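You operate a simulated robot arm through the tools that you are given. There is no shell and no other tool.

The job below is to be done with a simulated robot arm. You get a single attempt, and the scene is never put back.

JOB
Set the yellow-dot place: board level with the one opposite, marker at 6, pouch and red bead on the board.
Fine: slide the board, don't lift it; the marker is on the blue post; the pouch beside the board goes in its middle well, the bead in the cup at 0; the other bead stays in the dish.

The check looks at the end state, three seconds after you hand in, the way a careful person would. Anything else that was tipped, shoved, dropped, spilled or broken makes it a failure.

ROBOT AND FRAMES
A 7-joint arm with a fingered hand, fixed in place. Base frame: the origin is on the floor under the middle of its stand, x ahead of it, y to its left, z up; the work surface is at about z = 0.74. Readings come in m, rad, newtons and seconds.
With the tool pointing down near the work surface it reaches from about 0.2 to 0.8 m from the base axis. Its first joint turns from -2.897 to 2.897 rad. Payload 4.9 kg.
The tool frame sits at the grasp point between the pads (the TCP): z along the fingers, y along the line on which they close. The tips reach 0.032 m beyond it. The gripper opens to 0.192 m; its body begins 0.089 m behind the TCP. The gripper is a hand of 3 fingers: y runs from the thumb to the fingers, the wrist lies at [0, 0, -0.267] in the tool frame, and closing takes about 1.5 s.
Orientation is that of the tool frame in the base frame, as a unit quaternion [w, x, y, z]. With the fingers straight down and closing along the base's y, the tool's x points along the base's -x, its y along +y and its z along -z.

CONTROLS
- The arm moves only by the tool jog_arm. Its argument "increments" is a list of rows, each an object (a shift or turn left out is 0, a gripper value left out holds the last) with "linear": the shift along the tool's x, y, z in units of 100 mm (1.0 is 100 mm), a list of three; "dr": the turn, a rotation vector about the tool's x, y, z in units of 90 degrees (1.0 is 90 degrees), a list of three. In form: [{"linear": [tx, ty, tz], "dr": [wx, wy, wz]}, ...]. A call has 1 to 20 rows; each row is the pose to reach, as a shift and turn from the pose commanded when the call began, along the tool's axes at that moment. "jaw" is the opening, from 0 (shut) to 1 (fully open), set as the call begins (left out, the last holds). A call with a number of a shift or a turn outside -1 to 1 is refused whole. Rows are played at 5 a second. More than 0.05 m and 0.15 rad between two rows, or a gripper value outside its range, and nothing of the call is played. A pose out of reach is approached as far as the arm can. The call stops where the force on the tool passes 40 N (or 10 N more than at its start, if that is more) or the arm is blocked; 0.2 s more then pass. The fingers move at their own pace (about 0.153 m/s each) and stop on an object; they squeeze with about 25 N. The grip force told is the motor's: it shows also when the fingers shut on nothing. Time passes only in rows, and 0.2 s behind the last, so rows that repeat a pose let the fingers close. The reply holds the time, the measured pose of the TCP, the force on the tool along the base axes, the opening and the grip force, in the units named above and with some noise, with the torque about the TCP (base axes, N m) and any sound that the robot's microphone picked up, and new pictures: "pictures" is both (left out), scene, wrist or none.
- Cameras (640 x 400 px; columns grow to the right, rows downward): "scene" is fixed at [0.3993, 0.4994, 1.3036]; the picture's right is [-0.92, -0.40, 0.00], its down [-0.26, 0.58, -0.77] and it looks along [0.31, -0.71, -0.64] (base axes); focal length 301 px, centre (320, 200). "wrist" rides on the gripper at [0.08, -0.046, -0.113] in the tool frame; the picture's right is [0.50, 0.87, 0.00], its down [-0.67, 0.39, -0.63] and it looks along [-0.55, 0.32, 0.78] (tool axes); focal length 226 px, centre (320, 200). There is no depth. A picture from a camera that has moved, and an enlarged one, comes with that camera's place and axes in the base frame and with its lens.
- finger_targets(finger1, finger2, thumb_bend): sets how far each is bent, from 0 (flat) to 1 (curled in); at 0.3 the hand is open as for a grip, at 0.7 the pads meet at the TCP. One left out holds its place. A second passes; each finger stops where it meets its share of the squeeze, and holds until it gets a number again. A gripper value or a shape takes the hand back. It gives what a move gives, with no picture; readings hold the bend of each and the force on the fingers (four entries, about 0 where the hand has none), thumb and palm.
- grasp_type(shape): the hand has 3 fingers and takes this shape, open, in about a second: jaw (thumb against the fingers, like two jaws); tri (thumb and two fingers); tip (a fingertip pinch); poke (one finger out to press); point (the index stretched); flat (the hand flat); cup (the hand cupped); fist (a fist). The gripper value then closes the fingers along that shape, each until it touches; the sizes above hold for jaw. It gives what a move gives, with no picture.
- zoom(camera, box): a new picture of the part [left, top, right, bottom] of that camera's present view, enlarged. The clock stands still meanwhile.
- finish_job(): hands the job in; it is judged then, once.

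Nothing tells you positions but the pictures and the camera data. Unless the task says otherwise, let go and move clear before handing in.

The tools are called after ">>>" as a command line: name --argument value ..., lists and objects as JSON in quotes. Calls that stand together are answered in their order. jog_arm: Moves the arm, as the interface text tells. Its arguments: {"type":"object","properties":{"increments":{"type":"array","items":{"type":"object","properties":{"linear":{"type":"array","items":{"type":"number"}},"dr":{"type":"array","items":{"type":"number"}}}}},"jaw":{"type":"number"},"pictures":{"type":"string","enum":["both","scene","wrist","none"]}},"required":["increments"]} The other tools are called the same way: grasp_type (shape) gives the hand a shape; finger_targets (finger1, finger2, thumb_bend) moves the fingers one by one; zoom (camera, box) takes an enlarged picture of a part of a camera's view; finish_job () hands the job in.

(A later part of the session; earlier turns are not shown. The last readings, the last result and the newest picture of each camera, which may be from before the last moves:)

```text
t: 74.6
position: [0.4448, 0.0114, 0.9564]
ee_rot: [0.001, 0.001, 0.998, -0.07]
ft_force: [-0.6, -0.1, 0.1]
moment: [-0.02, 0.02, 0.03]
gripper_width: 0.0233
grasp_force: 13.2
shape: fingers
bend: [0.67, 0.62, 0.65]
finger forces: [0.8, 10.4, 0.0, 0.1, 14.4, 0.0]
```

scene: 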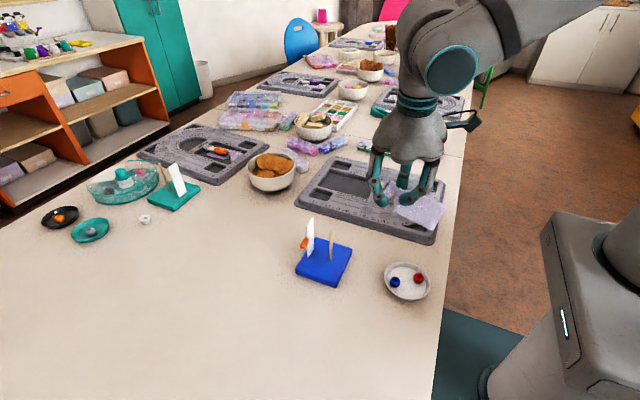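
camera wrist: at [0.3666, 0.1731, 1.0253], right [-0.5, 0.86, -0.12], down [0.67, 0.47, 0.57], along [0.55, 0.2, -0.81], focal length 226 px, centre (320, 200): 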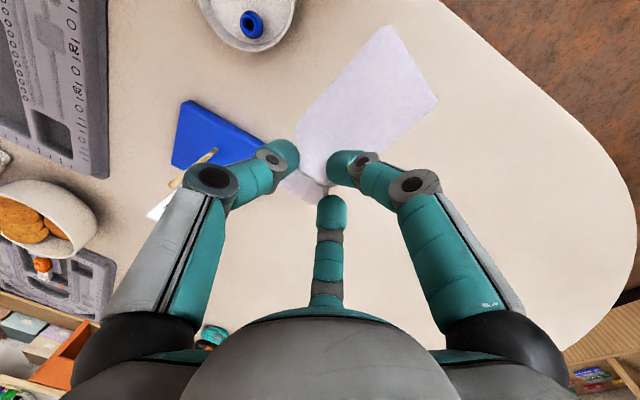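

The pouch is still firmly held and everything else is in place. I'll continue to above the rectangular well.

>>> jog_arm --increments '[{"linear": [-0.2, -0.3, 0.0417]}, {"linear": [-0.4, -0.6, 0.0835]}, {"linear": [-0.6, -0.9, 0.125]}, {"linear": [-0.8, -0.99, 0.1377]}, {"linear": [-0.99, -0.99, 0.1377]}]' --pictures "none"

>>> jog_arm --increments '[{"linear": [-0.2, -0.3, 0.0417]}, {"linear": [-0.4, -0.6, 0.0835]}, {"linear": [-0.7, -0.9, 0.125]}, {"linear": [-0.99, -0.99, 0.1377]}, {"linear": [-0.99, -0.99, 0.1377]}]' --pictures "none"

>>> jog_arm --increments '[{"linear": [0, -0.13, 0.018], "dr": [0, 0, -0.05]}, {"linear": [0, -0.25, 0.035], "dr": [0, 0, -0.1]}, {"linear": [0, -0.25, 0.035], "dr": [0, 0, -0.1]}]' --pictures "both"

>>> zoom --camera "scene" --box '[280, 90, 460, 250]'

```text
t: 75.8
position: [0.5458, -0.0871, 0.958]
ee_rot: [0.002, 0.0, 0.998, -0.07]
ft_force: [0.0, -0.1, 0.4]
moment: [-0.03, -0.01, 0.0]
gripper_width: 0.0229
grasp_force: 12.4
shape: fingers
bend: [0.68, 0.62, 0.65]
finger forces: [0.6, 10.4, 0.0, 0.1, 14.0, 0.1]
```

```text
t: 77.0
position: [0.6427, -0.1884, 0.9585]
ee_rot: [0.001, -0.001, 0.998, -0.07]
ft_force: [-0.1, 0.1, 0.4]
moment: [0.02, 0.0, 0.0]
gripper_width: 0.0225
grasp_force: 13.1
shape: fingers
bend: [0.68, 0.62, 0.65]
finger forces: [0.7, 10.3, 0.0, 0.1, 14.1, 0.0]
```

```text
t: 77.8
position: [0.6445, -0.2118, 0.9586]
ee_rot: [-0.004, -0.079, 0.994, -0.07]
ft_force: [-0.1, 0.7, -0.3]
moment: [-0.01, 0.01, -0.03]
gripper_width: 0.0223
grasp_force: 11.8
shape: fingers
bend: [0.68, 0.62, 0.65]
finger forces: [0.6, 10.3, 0.0, 0.1, 14.2, 0.0]
camera wrist: at [0.5728, -0.2548, 1.0778], right [-0.63, 0.77, -0.11], down [0.6, 0.57, 0.56], along [0.49, 0.29, -0.82], focal length 226 px, centre (320, 200)
```

scene: 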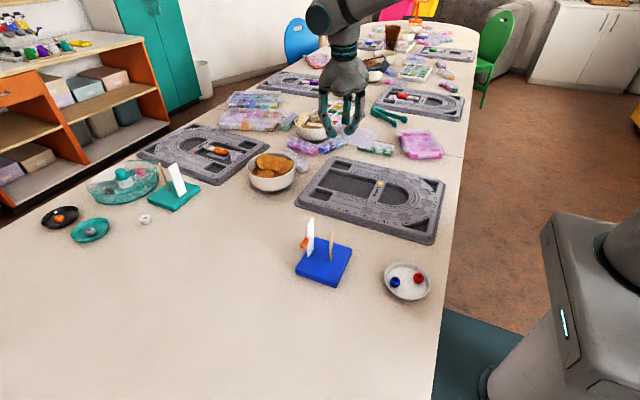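
wrist: 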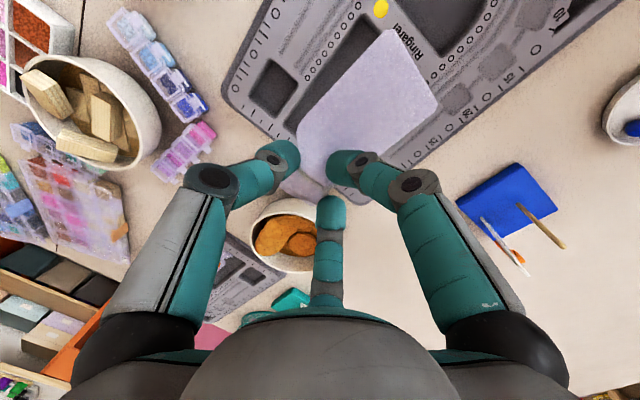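

```text
2.50 times, centred on (370, 170) of scene
camera zoom: at [0.3993, 0.4994, 1.3036], right [-0.92, -0.4, 0.0], down [-0.26, 0.58, -0.77], along [0.31, -0.71, -0.64], focal length 752 px, centre (195, 275)
```

zoom: 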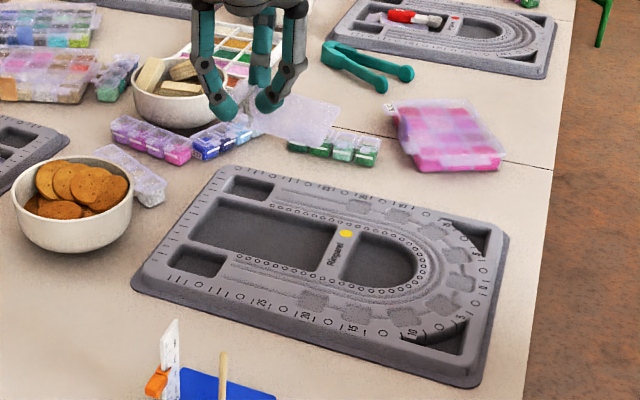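

The pouch is above the rectangular well, nearly aligned with it. I'll shift 10 mm in +x for centring and lower to about z = 0.86 for a check.

>>> jog_arm --increments '[{"linear": [-0.0988, -0.0157, 0.001]}, {"linear": [-0.104, 0.054, 0.495]}, {"linear": [-0.1095, 0.1235, 0.98]}, {"linear": [-0.1095, 0.1235, 0.98]}]' --pictures "both"

>>> zoom --camera "scene" --box '[290, 120, 410, 220]'

>>> zoom --camera "wrist" --box '[200, 0, 460, 200]'

```text
t: 78.8
position: [0.6541, -0.2148, 0.8578]
ee_rot: [-0.003, -0.078, 0.995, -0.07]
ft_force: [0.4, 0.5, 0.8]
moment: [0.01, 0.01, 0.01]
gripper_width: 0.0222
grasp_force: 12.4
shape: fingers
bend: [0.68, 0.62, 0.65]
finger forces: [0.6, 10.5, 0.1, 0.1, 14.6, 0.1]
camera wrist: at [0.5824, -0.2567, 0.9776], right [-0.63, 0.77, -0.11], down [0.6, 0.57, 0.56], along [0.49, 0.29, -0.82], focal length 226 px, centre (320, 200)
```

scene: 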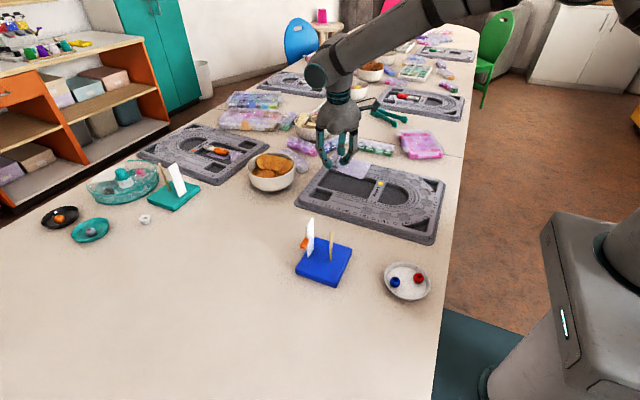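
wrist: 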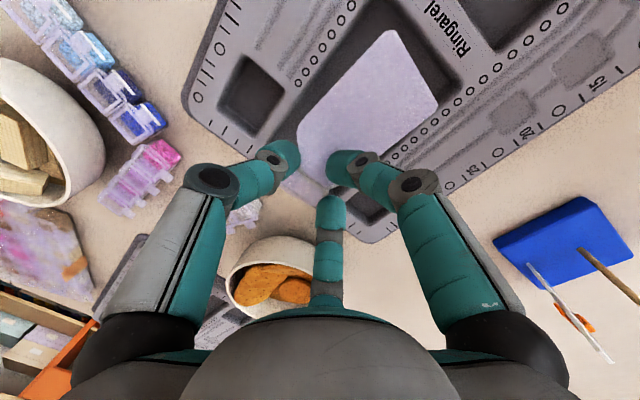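

```text
4.00 times, centred on (350, 170) of scene
camera zoom: at [0.3993, 0.4994, 1.3036], right [-0.92, -0.4, 0.0], down [-0.26, 0.58, -0.77], along [0.31, -0.71, -0.64], focal length 1203 px, centre (200, 320)
```

zoom: 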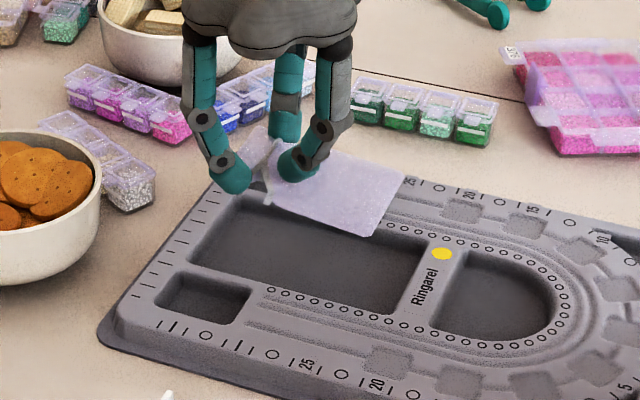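

```text
2.00 times, centred on (330, 100) of wrist
camera zoom: at [0.5824, -0.2567, 0.9776], right [-0.63, 0.77, -0.11], down [0.6, 0.57, 0.56], along [0.49, 0.29, -0.82], focal length 452 px, centre (300, 400)
```

zoom: 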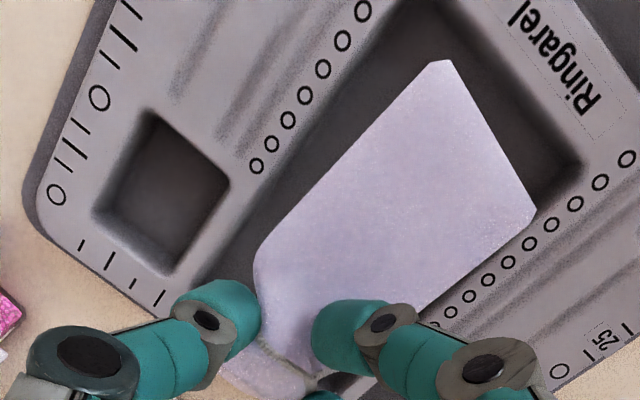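

Well aligned: the pouch's outline falls within the well on all sides. I'll lower to where its far end should just touch the floor.

>>> jog_arm --increments '[{"linear": [-0.0022, 0.0278, 0.198]}, {"linear": [-0.0044, 0.0556, 0.396]}, {"linear": [-0.0055, 0.0695, 0.495]}, {"linear": [-0.0062, 0.0785, 0.56]}, {"linear": [-0.0067, 0.0848, 0.604]}, {"linear": [-0.0067, 0.0848, 0.604]}]' --pictures "wrist"

>>> zoom --camera "scene" --box '[300, 140, 390, 210]'

>>> zoom --camera "wrist" --box '[200, 0, 460, 200]'

```text
t: 80.2
position: [0.6523, -0.2131, 0.7974]
ee_rot: [-0.003, -0.078, 0.995, -0.07]
ft_force: [-0.2, 0.7, 0.3]
moment: [0.03, 0.02, 0.02]
gripper_width: 0.0224
grasp_force: 13.5
shape: fingers
bend: [0.68, 0.62, 0.65]
finger forces: [0.5, 10.5, 0.1, 0.0, 14.8, 0.0]
camera wrist: at [0.5814, -0.2546, 0.9167], right [-0.63, 0.77, -0.11], down [0.6, 0.57, 0.56], along [0.49, 0.29, -0.82], focal length 226 px, centre (320, 200)
```

wrist: 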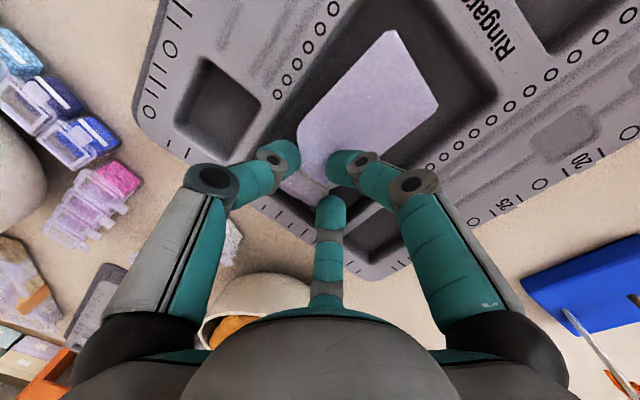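

```text
5.71 times, centred on (345, 175) of scene
camera zoom: at [0.3993, 0.4994, 1.3036], right [-0.92, -0.4, 0.0], down [-0.26, 0.58, -0.77], along [0.31, -0.71, -0.64], focal length 1718 px, centre (177, 343)
```

zoom: 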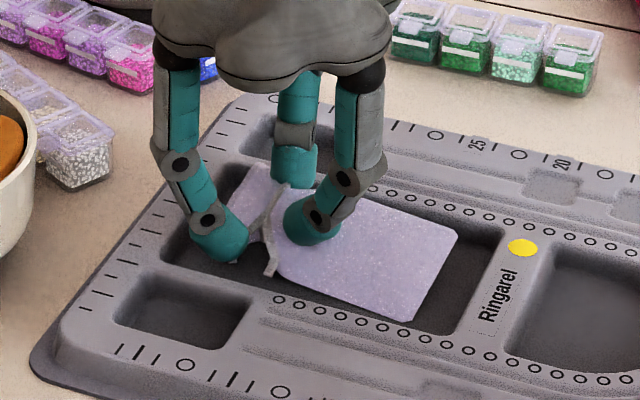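

```text
2.00 times, centred on (330, 100) of wrist
camera zoom: at [0.5814, -0.2546, 0.9167], right [-0.63, 0.77, -0.11], down [0.6, 0.57, 0.56], along [0.49, 0.29, -0.82], focal length 452 px, centre (300, 400)
```

zoom: 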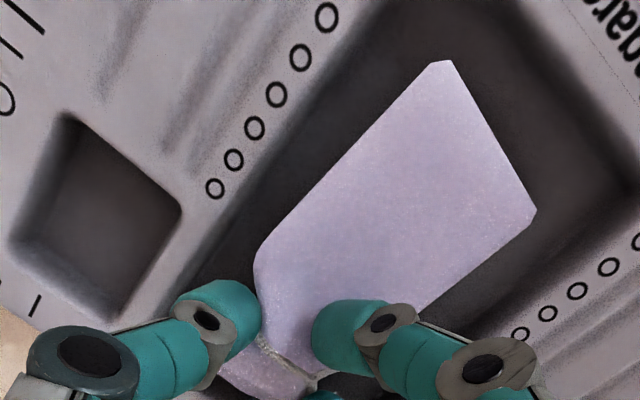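

Still no contact; the pouch hovers inside the well's outline. I'll lower further in small steps.

>>> jog_arm --increments '[{"linear": [-0.0003, 0.0042, 0.03]}, {"linear": [-0.0007, 0.0083, 0.06]}, {"linear": [-0.0009, 0.0111, 0.08]}, {"linear": [-0.0011, 0.0139, 0.099]}, {"linear": [-0.0011, 0.0139, 0.099]}]' --pictures "none"

>>> zoom --camera "scene" --box '[300, 140, 390, 210]'

```text
t: 81.4
position: [0.6542, -0.2124, 0.7906]
ee_rot: [-0.002, -0.078, 0.994, -0.071]
ft_force: [-1.2, 1.7, 17.0]
moment: [0.39, -0.12, -0.01]
gripper_width: 0.0225
grasp_force: 21.9
shape: fingers
bend: [0.68, 0.62, 0.64]
finger forces: [7.6, 19.7, 0.0, 0.0, 17.3, 0.0]
```

```text
5.71 times, centred on (345, 175) of scene
camera zoom: at [0.3993, 0.4994, 1.3036], right [-0.92, -0.4, 0.0], down [-0.26, 0.58, -0.77], along [0.31, -0.71, -0.64], focal length 1718 px, centre (177, 343)
```

zoom: 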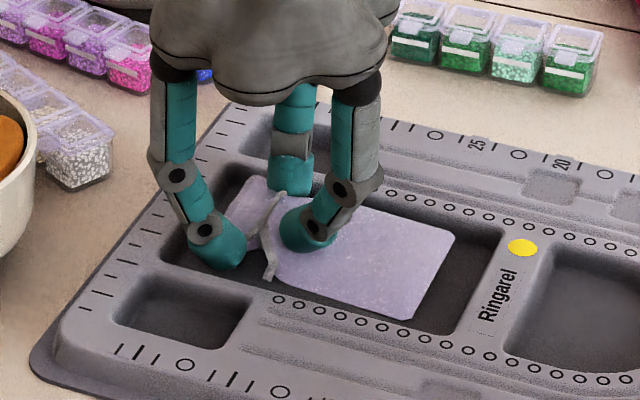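

The pouch is down on the well floor (finger 1 rests on its body). I'll release by opening the fingers first, then the thumb a little.

>>> finger_targets --finger1 0.64 --finger2 0.54 --thumb_bend 0.62

>>> zoom --camera "scene" --box '[300, 140, 390, 210]'

>>> zoom --camera "wrist" --box '[200, 0, 460, 200]'

```text
t: 82.4
position: [0.6527, -0.2127, 0.7891]
ee_rot: [-0.002, -0.078, 0.994, -0.071]
ft_force: [-2.8, -0.4, 10.8]
moment: [0.26, -0.05, 0.04]
gripper_width: 0.0295
grasp_force: 7.1
shape: fingers
bend: [0.65, 0.56, 0.61]
finger forces: [2.4, 9.1, 0.0, 0.0, 1.8, 0.0]
```

```text
5.71 times, centred on (345, 175) of scene
camera zoom: at [0.3993, 0.4994, 1.3036], right [-0.92, -0.4, 0.0], down [-0.26, 0.58, -0.77], along [0.31, -0.71, -0.64], focal length 1718 px, centre (177, 343)
```

zoom: 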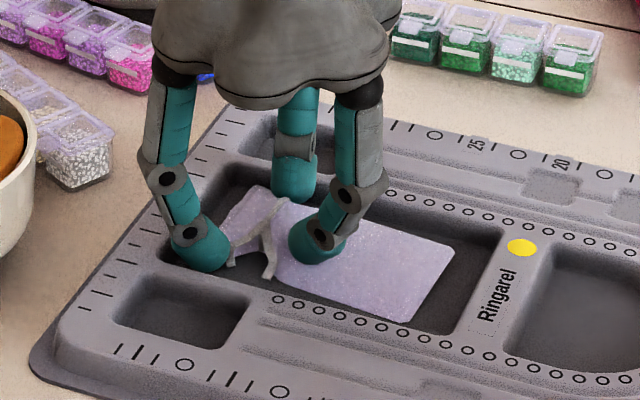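

```text
2.00 times, centred on (330, 100) of wrist
camera zoom: at [0.5818, -0.2542, 0.9077], right [-0.63, 0.77, -0.11], down [0.6, 0.57, 0.56], along [0.49, 0.29, -0.82], focal length 452 px, centre (300, 400)
```

zoom: 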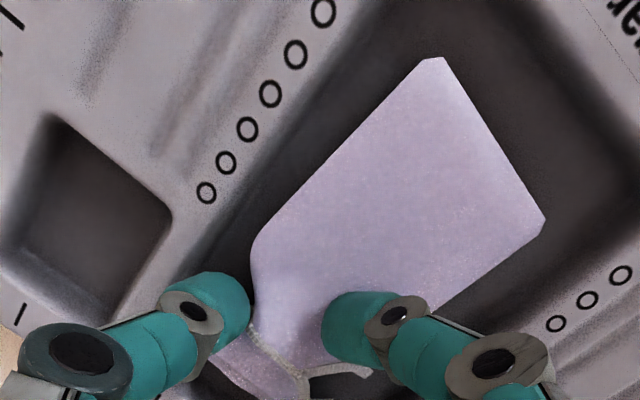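

Released; the pouch lies in the well. I'll rise slowly and check that it stays put.

>>> jog_arm --increments '[{"linear": [0.0006, -0.007, -0.05]}, {"linear": [0.0011, -0.0139, -0.099]}, {"linear": [0.0022, -0.0278, -0.198]}, {"linear": [0.0033, -0.0417, -0.297]}]' --pictures "none"

>>> zoom --camera "scene" --box '[300, 140, 390, 210]'

>>> jog_arm --increments '[{"linear": [0.0033, -0.0417, -0.297]}, {"linear": [0.0066, -0.083, -0.594]}, {"linear": [0.011, -0.139, -0.99]}]' --pictures "both"

```text
t: 83.4
position: [0.6532, -0.2122, 0.8182]
ee_rot: [-0.004, -0.078, 0.994, -0.07]
ft_force: [0.0, -0.4, -0.2]
moment: [0.0, 0.0, 0.0]
gripper_width: 0.0297
grasp_force: 0.1
shape: fingers
bend: [0.64, 0.54, 0.62]
finger forces: [0.0, 0.1, 0.0, 0.0, 0.0, 0.0]
```

```text
5.71 times, centred on (345, 175) of scene
camera zoom: at [0.3993, 0.4994, 1.3036], right [-0.92, -0.4, 0.0], down [-0.26, 0.58, -0.77], along [0.31, -0.71, -0.64], focal length 1718 px, centre (177, 343)
```

zoom: 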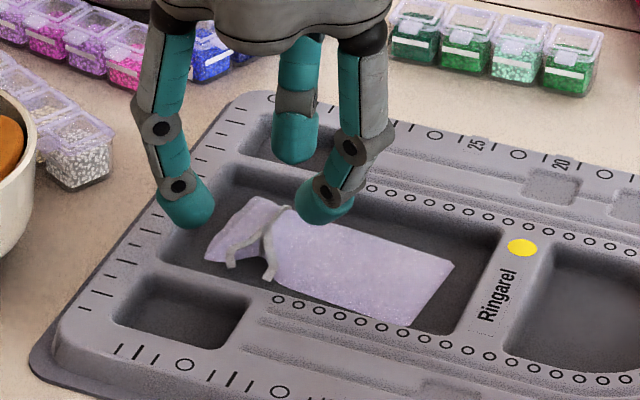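

```text
t: 84.2
position: [0.654, -0.2139, 0.9166]
ee_rot: [-0.004, -0.078, 0.995, -0.07]
ft_force: [0.0, 0.8, -0.7]
moment: [-0.02, 0.0, 0.03]
gripper_width: 0.0295
grasp_force: 0.0
shape: fingers
bend: [0.64, 0.54, 0.62]
finger forces: [0.1, 0.1, 0.0, 0.1, 0.0, 0.1]
camera wrist: at [0.5831, -0.2551, 1.0365], right [-0.63, 0.77, -0.11], down [0.6, 0.57, 0.56], along [0.49, 0.29, -0.82], focal length 226 px, centre (320, 200)
```

scene: 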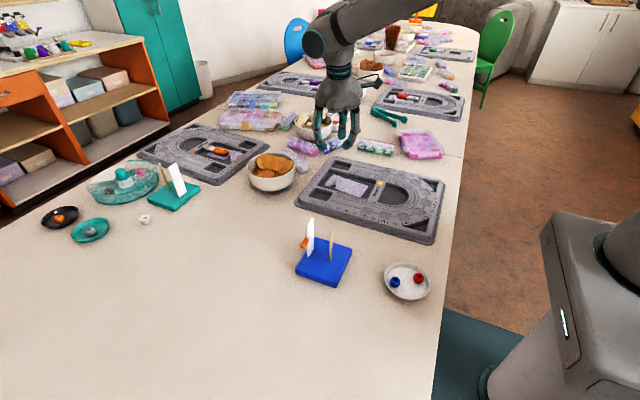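
wrist: 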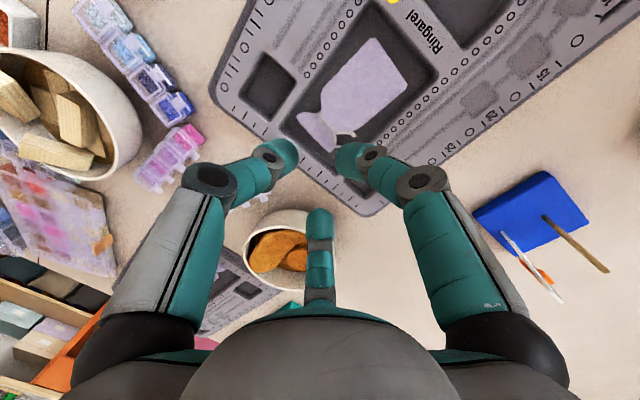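

The pouch is lying in the rectangular well. I'll check it and that the board didn't shift.

>>> zoom --camera "scene" --box '[310, 160, 390, 210]'

>>> zoom --camera "wrist" --box '[230, 0, 470, 200]'

>>> zoom --camera "scene" --box '[285, 165, 365, 215]'

>>> zoom --camera "scene" --box '[380, 170, 460, 220]'

```text
8.00 times, centred on (350, 185) of scene
camera zoom: at [0.3993, 0.4994, 1.3036], right [-0.92, -0.4, 0.0], down [-0.26, 0.58, -0.77], along [0.31, -0.71, -0.64], focal length 2405 px, centre (80, 320)
```

zoom: 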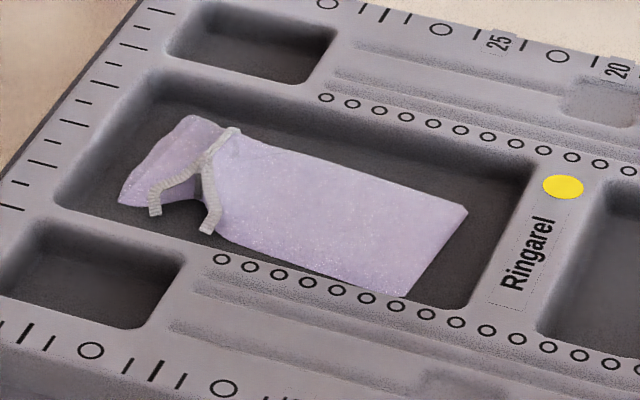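

```text
2.00 times, centred on (350, 100) of wrist
camera zoom: at [0.5831, -0.2551, 1.0365], right [-0.63, 0.77, -0.11], down [0.6, 0.57, 0.56], along [0.49, 0.29, -0.82], focal length 452 px, centre (260, 400)
```

zoom: 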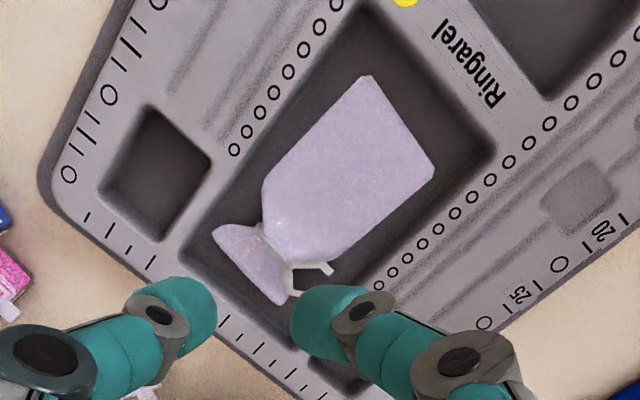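

```text
8.00 times, centred on (325, 190) of scene
camera zoom: at [0.3993, 0.4994, 1.3036], right [-0.92, -0.4, 0.0], down [-0.26, 0.58, -0.77], along [0.31, -0.71, -0.64], focal length 2405 px, centre (280, 280)
```

zoom: 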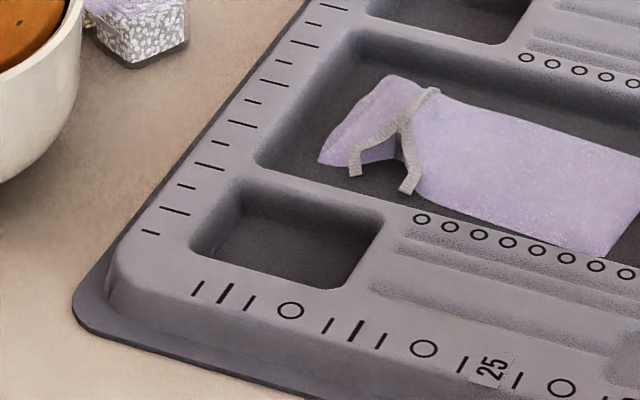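

```text
8.00 times, centred on (420, 195) of scene
camera zoom: at [0.3993, 0.4994, 1.3036], right [-0.92, -0.4, 0.0], down [-0.26, 0.58, -0.77], along [0.31, -0.71, -0.64], focal length 2405 px, centre (-480, 240)
```

zoom: 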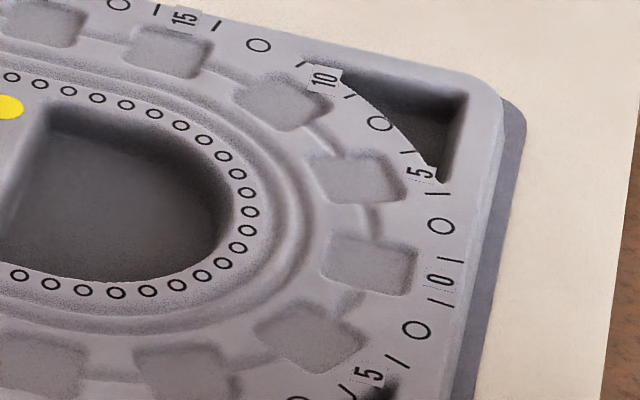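

The pouch sits well inside the middle well, and the board hasn't shifted. Now the bead: I'll straighten the hand, open it, and move above the dish for a good look.

>>> jog_arm --increments '[{"linear": [0.005, -0.05, -0.35], "dr": [0, 0, 0.05]}, {"linear": [0.005, -0.05, -0.35], "dr": [0, 0, 0.1]}, {"linear": [0.005, -0.05, -0.35], "dr": [0, 0, 0.1]}]' --pictures "none"

>>> jog_arm --increments '[{"linear": [0, 0, 0], "dr": [-0.05, 0, 0]}, {"linear": [0, 0, 0], "dr": [-0.09, 0, 0]}, {"linear": [0, 0, 0], "dr": [-0.09, 0, 0]}]' --pictures "none"

>>> grasp_type --shape "tip"

```text
t: 85.0
position: [0.6563, -0.213, 0.9524]
ee_rot: [0.002, 0.0, 0.998, -0.07]
ft_force: [0.7, -0.7, -1.2]
moment: [-0.04, -0.03, 0.01]
gripper_width: 0.0297
grasp_force: 0.1
shape: fingers
bend: [0.64, 0.54, 0.62]
finger forces: [0.0, 0.1, 0.1, 0.1, 0.1, 0.1]
```

```text
t: 85.8
position: [0.6553, -0.2133, 0.9532]
ee_rot: [0.001, -0.001, 1.0, 0.001]
ft_force: [-0.1, 0.9, 0.0]
moment: [-0.01, 0.02, 0.0]
gripper_width: 0.0296
grasp_force: 0.0
shape: fingers
bend: [0.64, 0.54, 0.62]
finger forces: [0.0, 0.0, 0.0, 0.0, 0.0, 0.0]
```

```text
t: 86.7
position: [0.6553, -0.2133, 0.9535]
ee_rot: [0.002, 0.0, 1.0, 0.001]
ft_force: [-1.0, -0.3, 0.2]
moment: [-0.03, 0.03, 0.01]
gripper_width: 0.1919
grasp_force: 0.0
shape: tip
bend: [0.3, 0.3, 0.3]
finger forces: [0.0, 0.0, 0.1, 0.0, 0.1, 0.1]
```

>>> jog_arm --increments '[{"linear": [0.33, 0.29, 0]}, {"linear": [0.66, 0.58, 0]}, {"linear": [0.98, 0.87, 0]}]' --pictures "none"

>>> jog_arm --increments '[{"linear": [0.33, 0.29, 0]}, {"linear": [0.66, 0.58, 0]}, {"linear": [0.98, 0.87, 0]}]' --pictures "none"

>>> jog_arm --increments '[{"linear": [0.33, 0.29, 0]}, {"linear": [0.66, 0.58, 0]}, {"linear": [0.98, 0.87, 0]}, {"linear": [0.98, 0.87, 0]}]' --pictures "both"

>>> zoom --camera "wrist" --box '[220, 20, 420, 160]'

>>> zoom --camera "scene" --box '[370, 245, 446, 310]'

```text
t: 87.5
position: [0.5554, -0.1255, 0.9499]
ee_rot: [0.002, 0.0, 1.0, 0.001]
ft_force: [-0.6, -0.2, -0.8]
moment: [0.01, -0.06, -0.03]
gripper_width: 0.192
grasp_force: 0.1
shape: tip
bend: [0.3, 0.3, 0.3]
finger forces: [0.1, 0.0, 0.0, 0.0, 0.1, 0.0]
```

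```text
t: 88.3
position: [0.4587, -0.0383, 0.951]
ee_rot: [0.003, 0.001, 1.0, 0.002]
ft_force: [-0.2, -0.1, -0.5]
moment: [0.0, -0.03, 0.01]
gripper_width: 0.1918
grasp_force: 0.1
shape: tip
bend: [0.3, 0.3, 0.3]
finger forces: [0.0, 0.1, 0.0, 0.0, 0.1, 0.0]
```

```text
t: 89.3
position: [0.3603, 0.0479, 0.9503]
ee_rot: [0.002, -0.001, 1.0, 0.0]
ft_force: [0.3, -1.1, -0.3]
moment: [-0.01, 0.0, 0.0]
gripper_width: 0.1917
grasp_force: 0.1
shape: tip
bend: [0.3, 0.3, 0.3]
finger forces: [0.0, 0.0, 0.1, 0.0, 0.0, 0.1]
camera wrist: at [0.2803, 0.0009, 1.062], right [-0.5, 0.87, 0.0], down [0.67, 0.39, 0.63], along [0.55, 0.32, -0.77], focal length 226 px, centre (320, 200)
```

scene: 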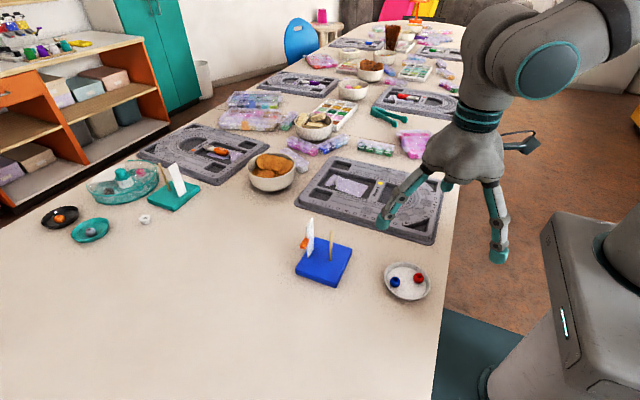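
wrist: 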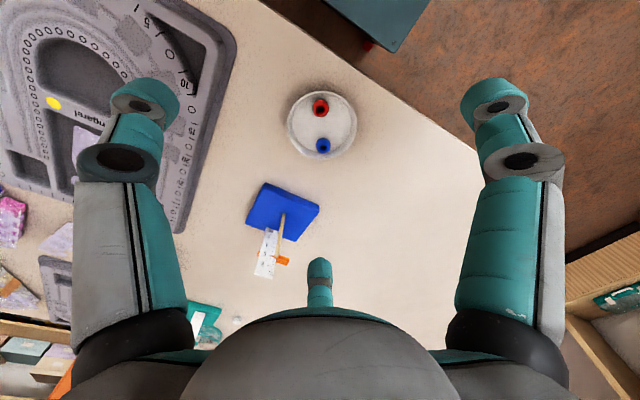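

```text
2.86 times, centred on (320, 90) of wrist
camera zoom: at [0.2803, 0.0009, 1.062], right [-0.5, 0.87, 0.0], down [0.67, 0.39, 0.63], along [0.55, 0.32, -0.77], focal length 646 px, centre (320, 514)
```

zoom: 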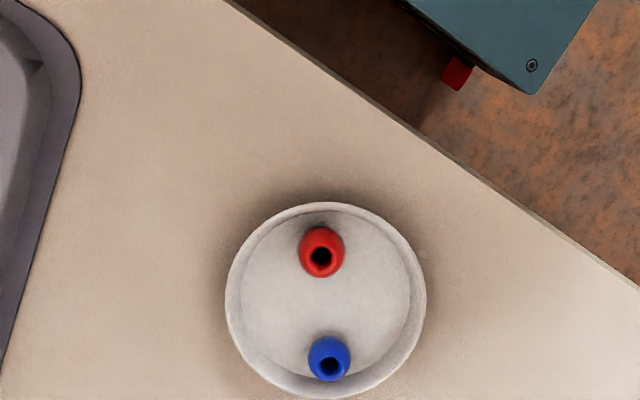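

```text
6.15 times, centred on (408, 278) of scene
camera zoom: at [0.3993, 0.4994, 1.3036], right [-0.92, -0.4, 0.0], down [-0.26, 0.58, -0.77], along [0.31, -0.71, -0.64], focal length 1850 px, centre (-222, -277)
```

zoom: 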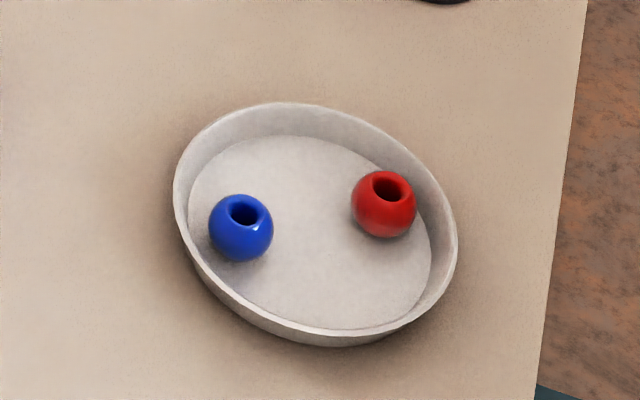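

The overhead view shows the red bead at (0.3615, 0.0488), dish centre (0.381, 0.062), with the rim only about 11 mm above the table, so the fingers can grip the bead just above rim level. I'll pre-close the fingers partway and check the tips' geometry.

>>> finger_targets --finger1 0.63 --finger2 0.63 --thumb_bend 0.63

>>> zoom --camera "scene" --box '[390, 150, 500, 260]'

>>> zoom --camera "wrist" --box '[200, 60, 440, 240]'

```text
t: 90.3
position: [0.3601, 0.047, 0.951]
ee_rot: [0.002, 0.0, 1.0, 0.001]
ft_force: [-0.1, 0.2, -0.2]
moment: [0.0, 0.0, 0.03]
gripper_width: 0.0303
grasp_force: 0.1
shape: fingers
bend: [0.63, 0.63, 0.63]
finger forces: [0.0, 0.0, 0.0, 0.0, 0.0, 0.0]
```

```text
3.64 times, centred on (445, 205) of scene
camera zoom: at [0.3993, 0.4994, 1.3036], right [-0.92, -0.4, 0.0], down [-0.26, 0.58, -0.77], along [0.31, -0.71, -0.64], focal length 1093 px, centre (-134, 182)
```

zoom: 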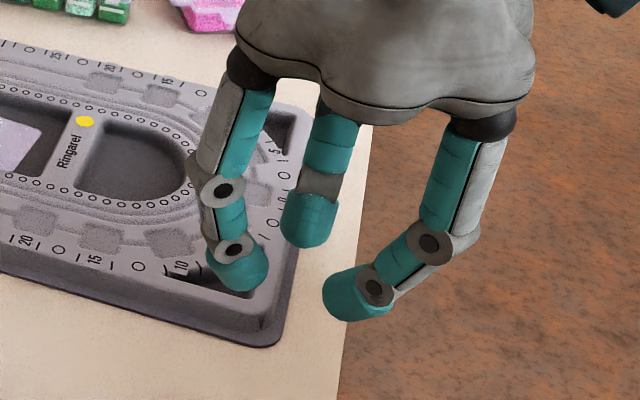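

```text
2.22 times, centred on (320, 150) of wrist
camera zoom: at [0.2807, 0.0007, 1.0621], right [-0.5, 0.87, 0.0], down [0.67, 0.39, 0.63], along [0.55, 0.32, -0.77], focal length 502 px, centre (320, 311)
```

zoom: 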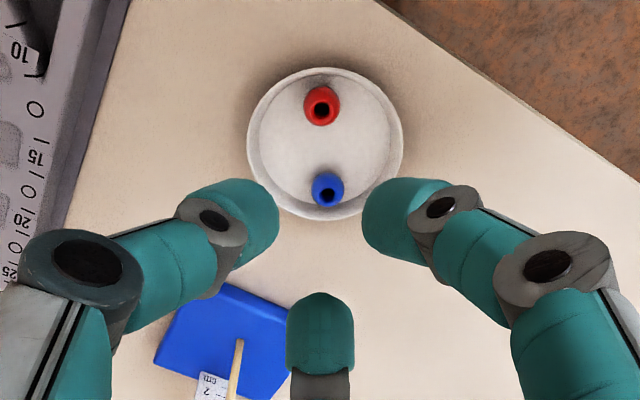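

At 0.63 the fingertips sit about 30 mm from the axis. I'll close them a little more (0.655, ≈ 24 mm), move over the bead with a 2 mm bias toward the dish centre, and descend to just above it.

>>> finger_targets --finger1 0.65 --finger2 0.65 --thumb_bend 0.65

>>> jog_arm --increments '[{"linear": [-0.03, 0.025, 0.3]}, {"linear": [-0.03, 0.025, 0.7]}, {"linear": [-0.03, 0.025, 1.0]}, {"linear": [-0.03, 0.025, 1.0]}]' --pictures "none"

>>> jog_arm --increments '[{"linear": [0, 0, 0.2]}, {"linear": [0, 0, 0.36]}, {"linear": [0, 0, 0.46]}, {"linear": [0, 0, 0.46]}]' --pictures "wrist"

>>> zoom --camera "wrist" --box '[230, 100, 410, 240]'

>>> zoom --camera "scene" --box '[375, 220, 465, 310]'

```text
t: 91.3
position: [0.3602, 0.0471, 0.9505]
ee_rot: [0.002, 0.0, 1.0, 0.001]
ft_force: [-0.7, 0.0, -0.7]
moment: [0.02, -0.02, -0.01]
gripper_width: 0.022
grasp_force: 0.1
shape: fingers
bend: [0.65, 0.65, 0.65]
finger forces: [0.0, 0.0, 0.1, 0.0, 0.0, 0.0]
```

```text
t: 92.3
position: [0.3638, 0.0506, 0.8525]
ee_rot: [0.003, 0.0, 1.0, 0.0]
ft_force: [-0.8, 0.2, -0.7]
moment: [0.0, -0.03, -0.04]
gripper_width: 0.0217
grasp_force: 0.0
shape: fingers
bend: [0.65, 0.65, 0.65]
finger forces: [0.1, 0.1, 0.0, 0.0, 0.0, 0.1]
```

```text
t: 93.3
position: [0.3652, 0.0517, 0.8067]
ee_rot: [0.002, 0.0, 1.0, 0.001]
ft_force: [-0.5, 0.3, -0.1]
moment: [-0.02, -0.01, 0.02]
gripper_width: 0.0219
grasp_force: 0.0
shape: fingers
bend: [0.65, 0.65, 0.65]
finger forces: [0.0, 0.1, 0.1, 0.0, 0.0, 0.1]
camera wrist: at [0.2842, 0.0042, 0.919], right [-0.5, 0.87, 0.0], down [0.67, 0.39, 0.63], along [0.55, 0.32, -0.77], focal length 226 px, centre (320, 200)
```

wrist: 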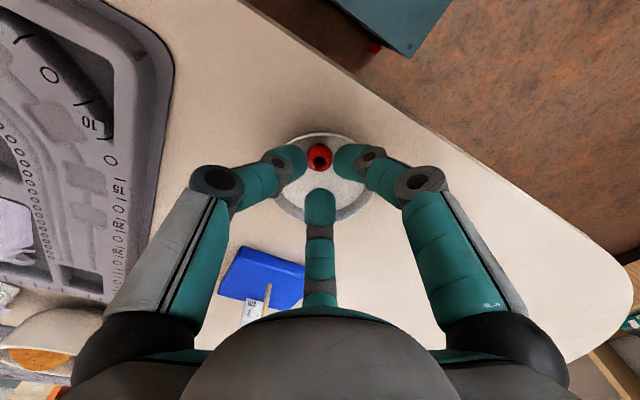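

```text
2.86 times, centred on (320, 170) of wrist
camera zoom: at [0.2842, 0.0042, 0.919], right [-0.5, 0.87, 0.0], down [0.67, 0.39, 0.63], along [0.55, 0.32, -0.77], focal length 646 px, centre (320, 286)
```

zoom: 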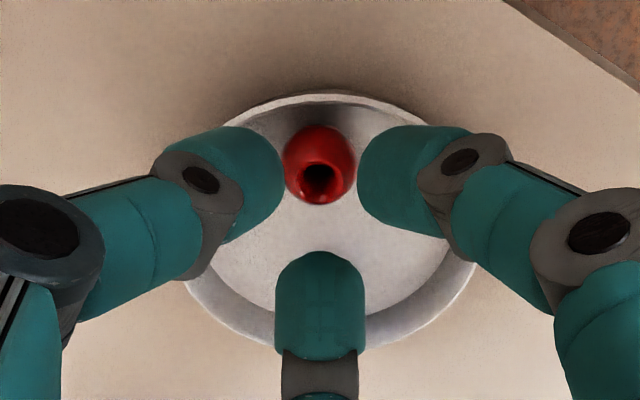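

```text
4.44 times, centred on (420, 265) of scene
camera zoom: at [0.3993, 0.4994, 1.3036], right [-0.92, -0.4, 0.0], down [-0.26, 0.58, -0.77], along [0.31, -0.71, -0.64], focal length 1336 px, centre (-124, -89)
```

zoom: 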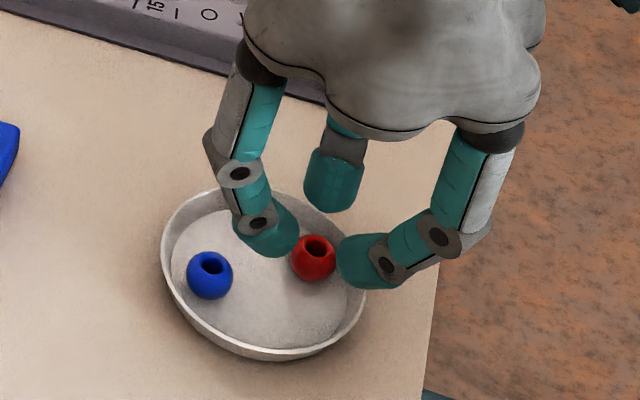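

The bead is centred between the three fingertips. I'll descend 14 mm first, then check forces and view.

>>> jog_arm --increments '[{"linear": [0, 0, 0.04]}, {"linear": [0, 0, 0.08]}, {"linear": [0, 0, 0.12]}, {"linear": [0, 0, 0.14]}, {"linear": [0, 0, 0.14]}]' --pictures "none"

>>> zoom --camera "wrist" --box '[230, 100, 410, 240]'

>>> zoom --camera "scene" --box '[380, 240, 450, 310]'

```text
t: 94.5
position: [0.3649, 0.053, 0.7943]
ee_rot: [0.003, 0.0, 1.0, 0.001]
ft_force: [-0.6, -3.4, 13.4]
moment: [-0.44, 0.08, 0.02]
gripper_width: 0.0214
grasp_force: 6.5
shape: fingers
bend: [0.65, 0.65, 0.65]
finger forces: [0.1, 0.0, 0.0, 0.1, 13.1, 0.1]
```

```text
2.86 times, centred on (320, 170) of wrist
camera zoom: at [0.2851, 0.0051, 0.9055], right [-0.5, 0.87, 0.0], down [0.67, 0.39, 0.64], along [0.55, 0.32, -0.77], focal length 646 px, centre (320, 286)
```

zoom: 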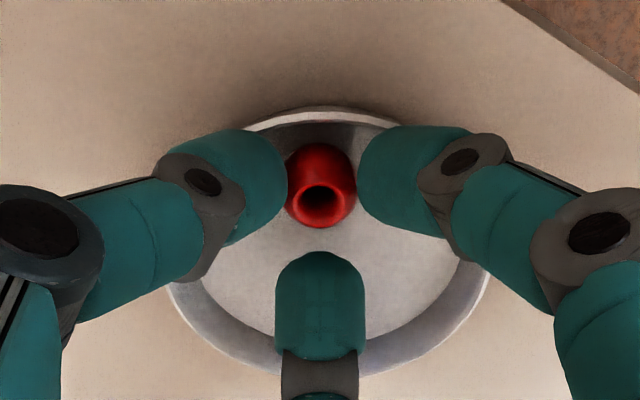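

```text
5.71 times, centred on (415, 275) of scene
camera zoom: at [0.3993, 0.4994, 1.3036], right [-0.92, -0.4, 0.0], down [-0.26, 0.58, -0.77], along [0.31, -0.71, -0.64], focal length 1718 px, centre (-223, -229)
```

zoom: 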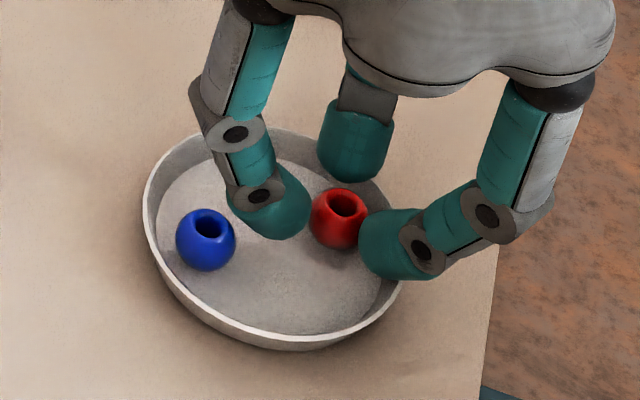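

The thumb's outer side is pressing on the dish rim, so the rim is higher than I estimated. I'll lift off it immediately and re-measure.

>>> jog_arm --increments '[{"linear": [0, 0, -0.04]}, {"linear": [0, 0, -0.12]}, {"linear": [0, 0, -0.3]}]' --pictures "none"

>>> zoom --camera "scene" --box '[380, 240, 450, 310]'

>>> zoom --camera "wrist" --box '[230, 80, 410, 220]'

```text
t: 95.3
position: [0.3639, 0.05, 0.8234]
ee_rot: [0.001, 0.001, 1.0, 0.001]
ft_force: [-0.2, 0.3, 0.2]
moment: [0.0, -0.02, -0.03]
gripper_width: 0.0212
grasp_force: 0.1
shape: fingers
bend: [0.65, 0.65, 0.65]
finger forces: [0.1, 0.0, 0.0, 0.0, 0.1, 0.0]
```

```text
5.71 times, centred on (415, 275) of scene
camera zoom: at [0.3993, 0.4994, 1.3036], right [-0.92, -0.4, 0.0], down [-0.26, 0.58, -0.77], along [0.31, -0.71, -0.64], focal length 1718 px, centre (-223, -229)
```

zoom: 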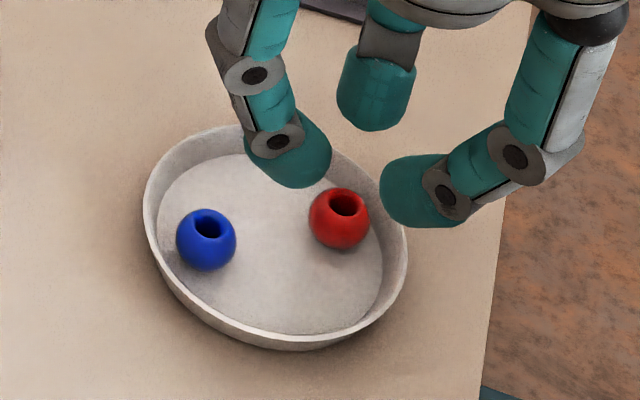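

```text
2.86 times, centred on (320, 150) of wrist
camera zoom: at [0.2843, 0.0042, 0.9363], right [-0.5, 0.87, 0.0], down [0.67, 0.39, 0.63], along [0.55, 0.32, -0.77], focal length 646 px, centre (320, 343)
```

zoom: 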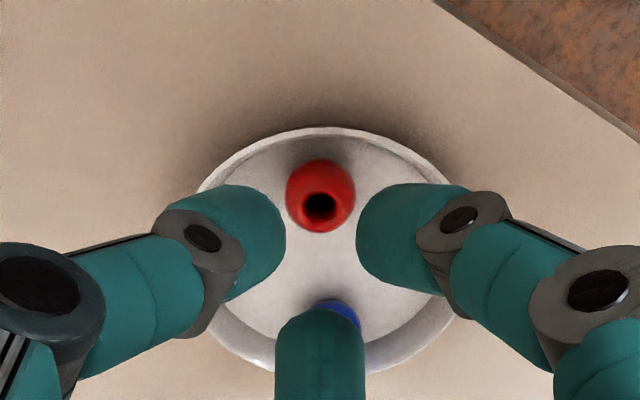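

The dish and beads look undisturbed. The rim is about 16–17 mm high, so I'll turn the hand 5° and shift further toward the dish centre so the thumb and finger 1 fit between the bead and the wall.

>>> jog_arm --increments '[{"linear": [-0.012, 0.012, 0], "dr": [0, 0, -0.03]}, {"linear": [-0.024, 0.024, 0], "dr": [0, 0, -0.055]}, {"linear": [-0.024, 0.024, 0.1], "dr": [0, 0, -0.055]}, {"linear": [-0.024, 0.024, 0.2], "dr": [0, 0, -0.055]}, {"linear": [-0.024, 0.024, 0.2], "dr": [0, 0, -0.055]}]' --pictures "wrist"

>>> zoom --camera "wrist" --box '[230, 90, 410, 230]'

>>> zoom --camera "scene" --box '[375, 255, 440, 305]'

```text
t: 96.5
position: [0.3657, 0.0529, 0.8028]
ee_rot: [0.001, -0.043, 0.999, 0.001]
ft_force: [1.1, 0.0, 0.3]
moment: [-0.01, 0.01, 0.03]
gripper_width: 0.0213
grasp_force: 0.0
shape: fingers
bend: [0.65, 0.65, 0.65]
finger forces: [0.1, 0.1, 0.0, 0.0, 0.0, 0.1]
camera wrist: at [0.2908, -0.0002, 0.9154], right [-0.57, 0.82, 0.0], down [0.63, 0.44, 0.63], along [0.52, 0.36, -0.77], focal length 226 px, centre (320, 200)
```

wrist: 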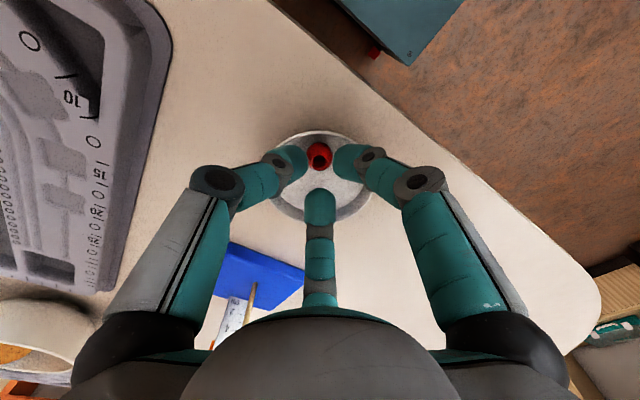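

```text
2.86 times, centred on (320, 160) of wrist
camera zoom: at [0.2908, -0.0002, 0.9154], right [-0.57, 0.82, 0.0], down [0.63, 0.44, 0.63], along [0.52, 0.36, -0.77], focal length 646 px, centre (320, 314)
```

zoom: 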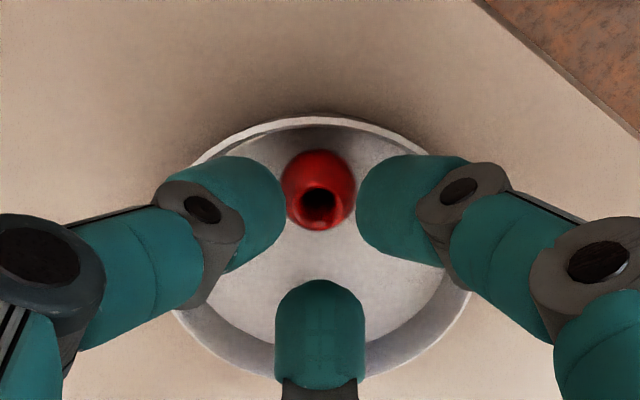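

```text
8.00 times, centred on (408, 280) of scene
camera zoom: at [0.3993, 0.4994, 1.3036], right [-0.92, -0.4, 0.0], down [-0.26, 0.58, -0.77], along [0.31, -0.71, -0.64], focal length 2405 px, centre (-380, -440)
```

zoom: 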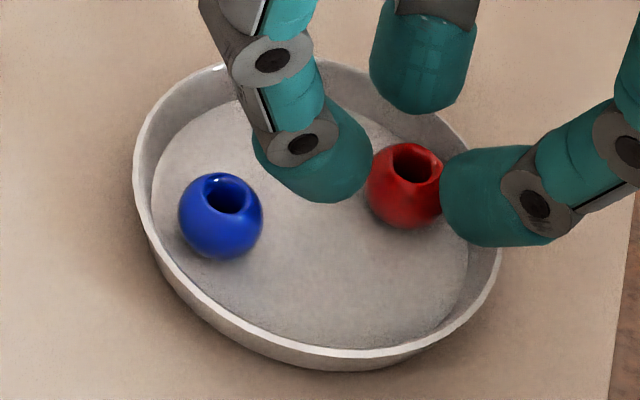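

The dish and beads are exactly where they were. I'll descend in very small steps from here, watching the force on each finger.

>>> jog_arm --increments '[{"linear": [0, 0, 0.02]}, {"linear": [0, 0, 0.04]}, {"linear": [0, 0, 0.05]}, {"linear": [0, 0, 0.05]}]' --pictures "none"

>>> jog_arm --increments '[{"linear": [0, 0, 0.01]}, {"linear": [0, 0, 0.02]}, {"linear": [0, 0, 0.02]}]' --pictures "none"

```text
t: 97.5
position: [0.3675, 0.0537, 0.7981]
ee_rot: [0.002, -0.044, 0.999, 0.001]
ft_force: [0.2, -0.5, 0.2]
moment: [-0.01, 0.0, 0.01]
gripper_width: 0.0214
grasp_force: 0.0
shape: fingers
bend: [0.65, 0.65, 0.65]
finger forces: [0.0, 0.0, 0.1, 0.1, 0.0, 0.1]
```

```text
t: 98.3
position: [0.3667, 0.0533, 0.7958]
ee_rot: [0.001, -0.044, 0.999, 0.001]
ft_force: [0.5, -0.4, 0.1]
moment: [0.01, 0.0, -0.02]
gripper_width: 0.0215
grasp_force: 0.0
shape: fingers
bend: [0.65, 0.65, 0.65]
finger forces: [0.1, 0.0, 0.1, 0.0, 0.0, 0.0]
```

>>> jog_arm --increments '[{"linear": [0, 0, 0.01]}, {"linear": [0, 0, 0.015]}, {"linear": [0, 0, 0.015]}]' --pictures "none"

>>> zoom --camera "wrist" --box '[230, 90, 410, 230]'

>>> zoom --camera "scene" --box '[375, 255, 440, 305]'

```text
t: 99.1
position: [0.3658, 0.0531, 0.7943]
ee_rot: [0.002, -0.043, 0.999, 0.001]
ft_force: [-1.3, -0.3, 0.7]
moment: [0.0, 0.02, -0.02]
gripper_width: 0.0215
grasp_force: 0.1
shape: fingers
bend: [0.65, 0.65, 0.65]
finger forces: [0.0, 0.1, 0.0, 0.1, 0.1, 0.0]
```

```text
2.86 times, centred on (320, 160) of wrist
camera zoom: at [0.2913, 0.0, 0.9066], right [-0.57, 0.82, 0.0], down [0.63, 0.44, 0.63], along [0.52, 0.36, -0.77], focal length 646 px, centre (320, 314)
```

zoom: 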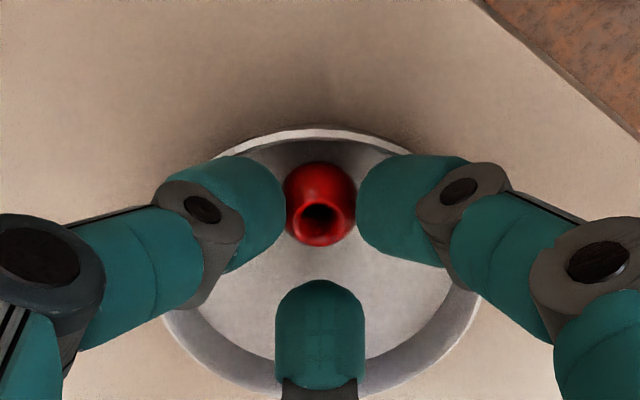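

```text
8.00 times, centred on (408, 280) of scene
camera zoom: at [0.3993, 0.4994, 1.3036], right [-0.92, -0.4, 0.0], down [-0.26, 0.58, -0.77], along [0.31, -0.71, -0.64], focal length 2405 px, centre (-380, -440)
```

zoom: 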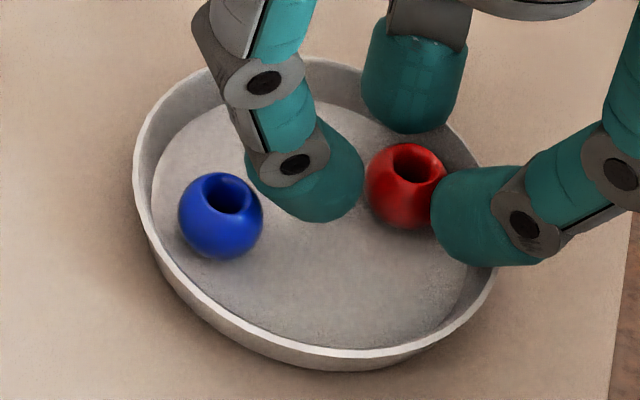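

No contact yet here, better than before. I'll continue down 1 mm at a time.

>>> jog_arm --increments '[{"linear": [0, 0, 0.01]}, {"linear": [0, 0, 0.015]}, {"linear": [0, 0, 0.015]}]' --pictures "none"

>>> jog_arm --increments '[{"linear": [0, 0, 0.01]}, {"linear": [0, 0, 0.015]}, {"linear": [0, 0, 0.015]}]' --pictures "none"

```text
t: 99.9
position: [0.3666, 0.0524, 0.7931]
ee_rot: [0.002, -0.044, 0.999, 0.001]
ft_force: [0.7, -0.2, -0.5]
moment: [0.04, 0.0, -0.02]
gripper_width: 0.0211
grasp_force: 0.0
shape: fingers
bend: [0.65, 0.65, 0.65]
finger forces: [0.0, 0.0, 0.0, 0.0, 0.0, 0.1]
```

```text
t: 100.7
position: [0.3663, 0.0542, 0.7914]
ee_rot: [0.002, -0.044, 0.999, 0.001]
ft_force: [0.5, 1.1, 0.4]
moment: [0.01, -0.01, 0.02]
gripper_width: 0.0207
grasp_force: 0.4
shape: fingers
bend: [0.65, 0.65, 0.65]
finger forces: [0.2, 0.0, 0.0, 0.0, 1.0, 0.0]
```

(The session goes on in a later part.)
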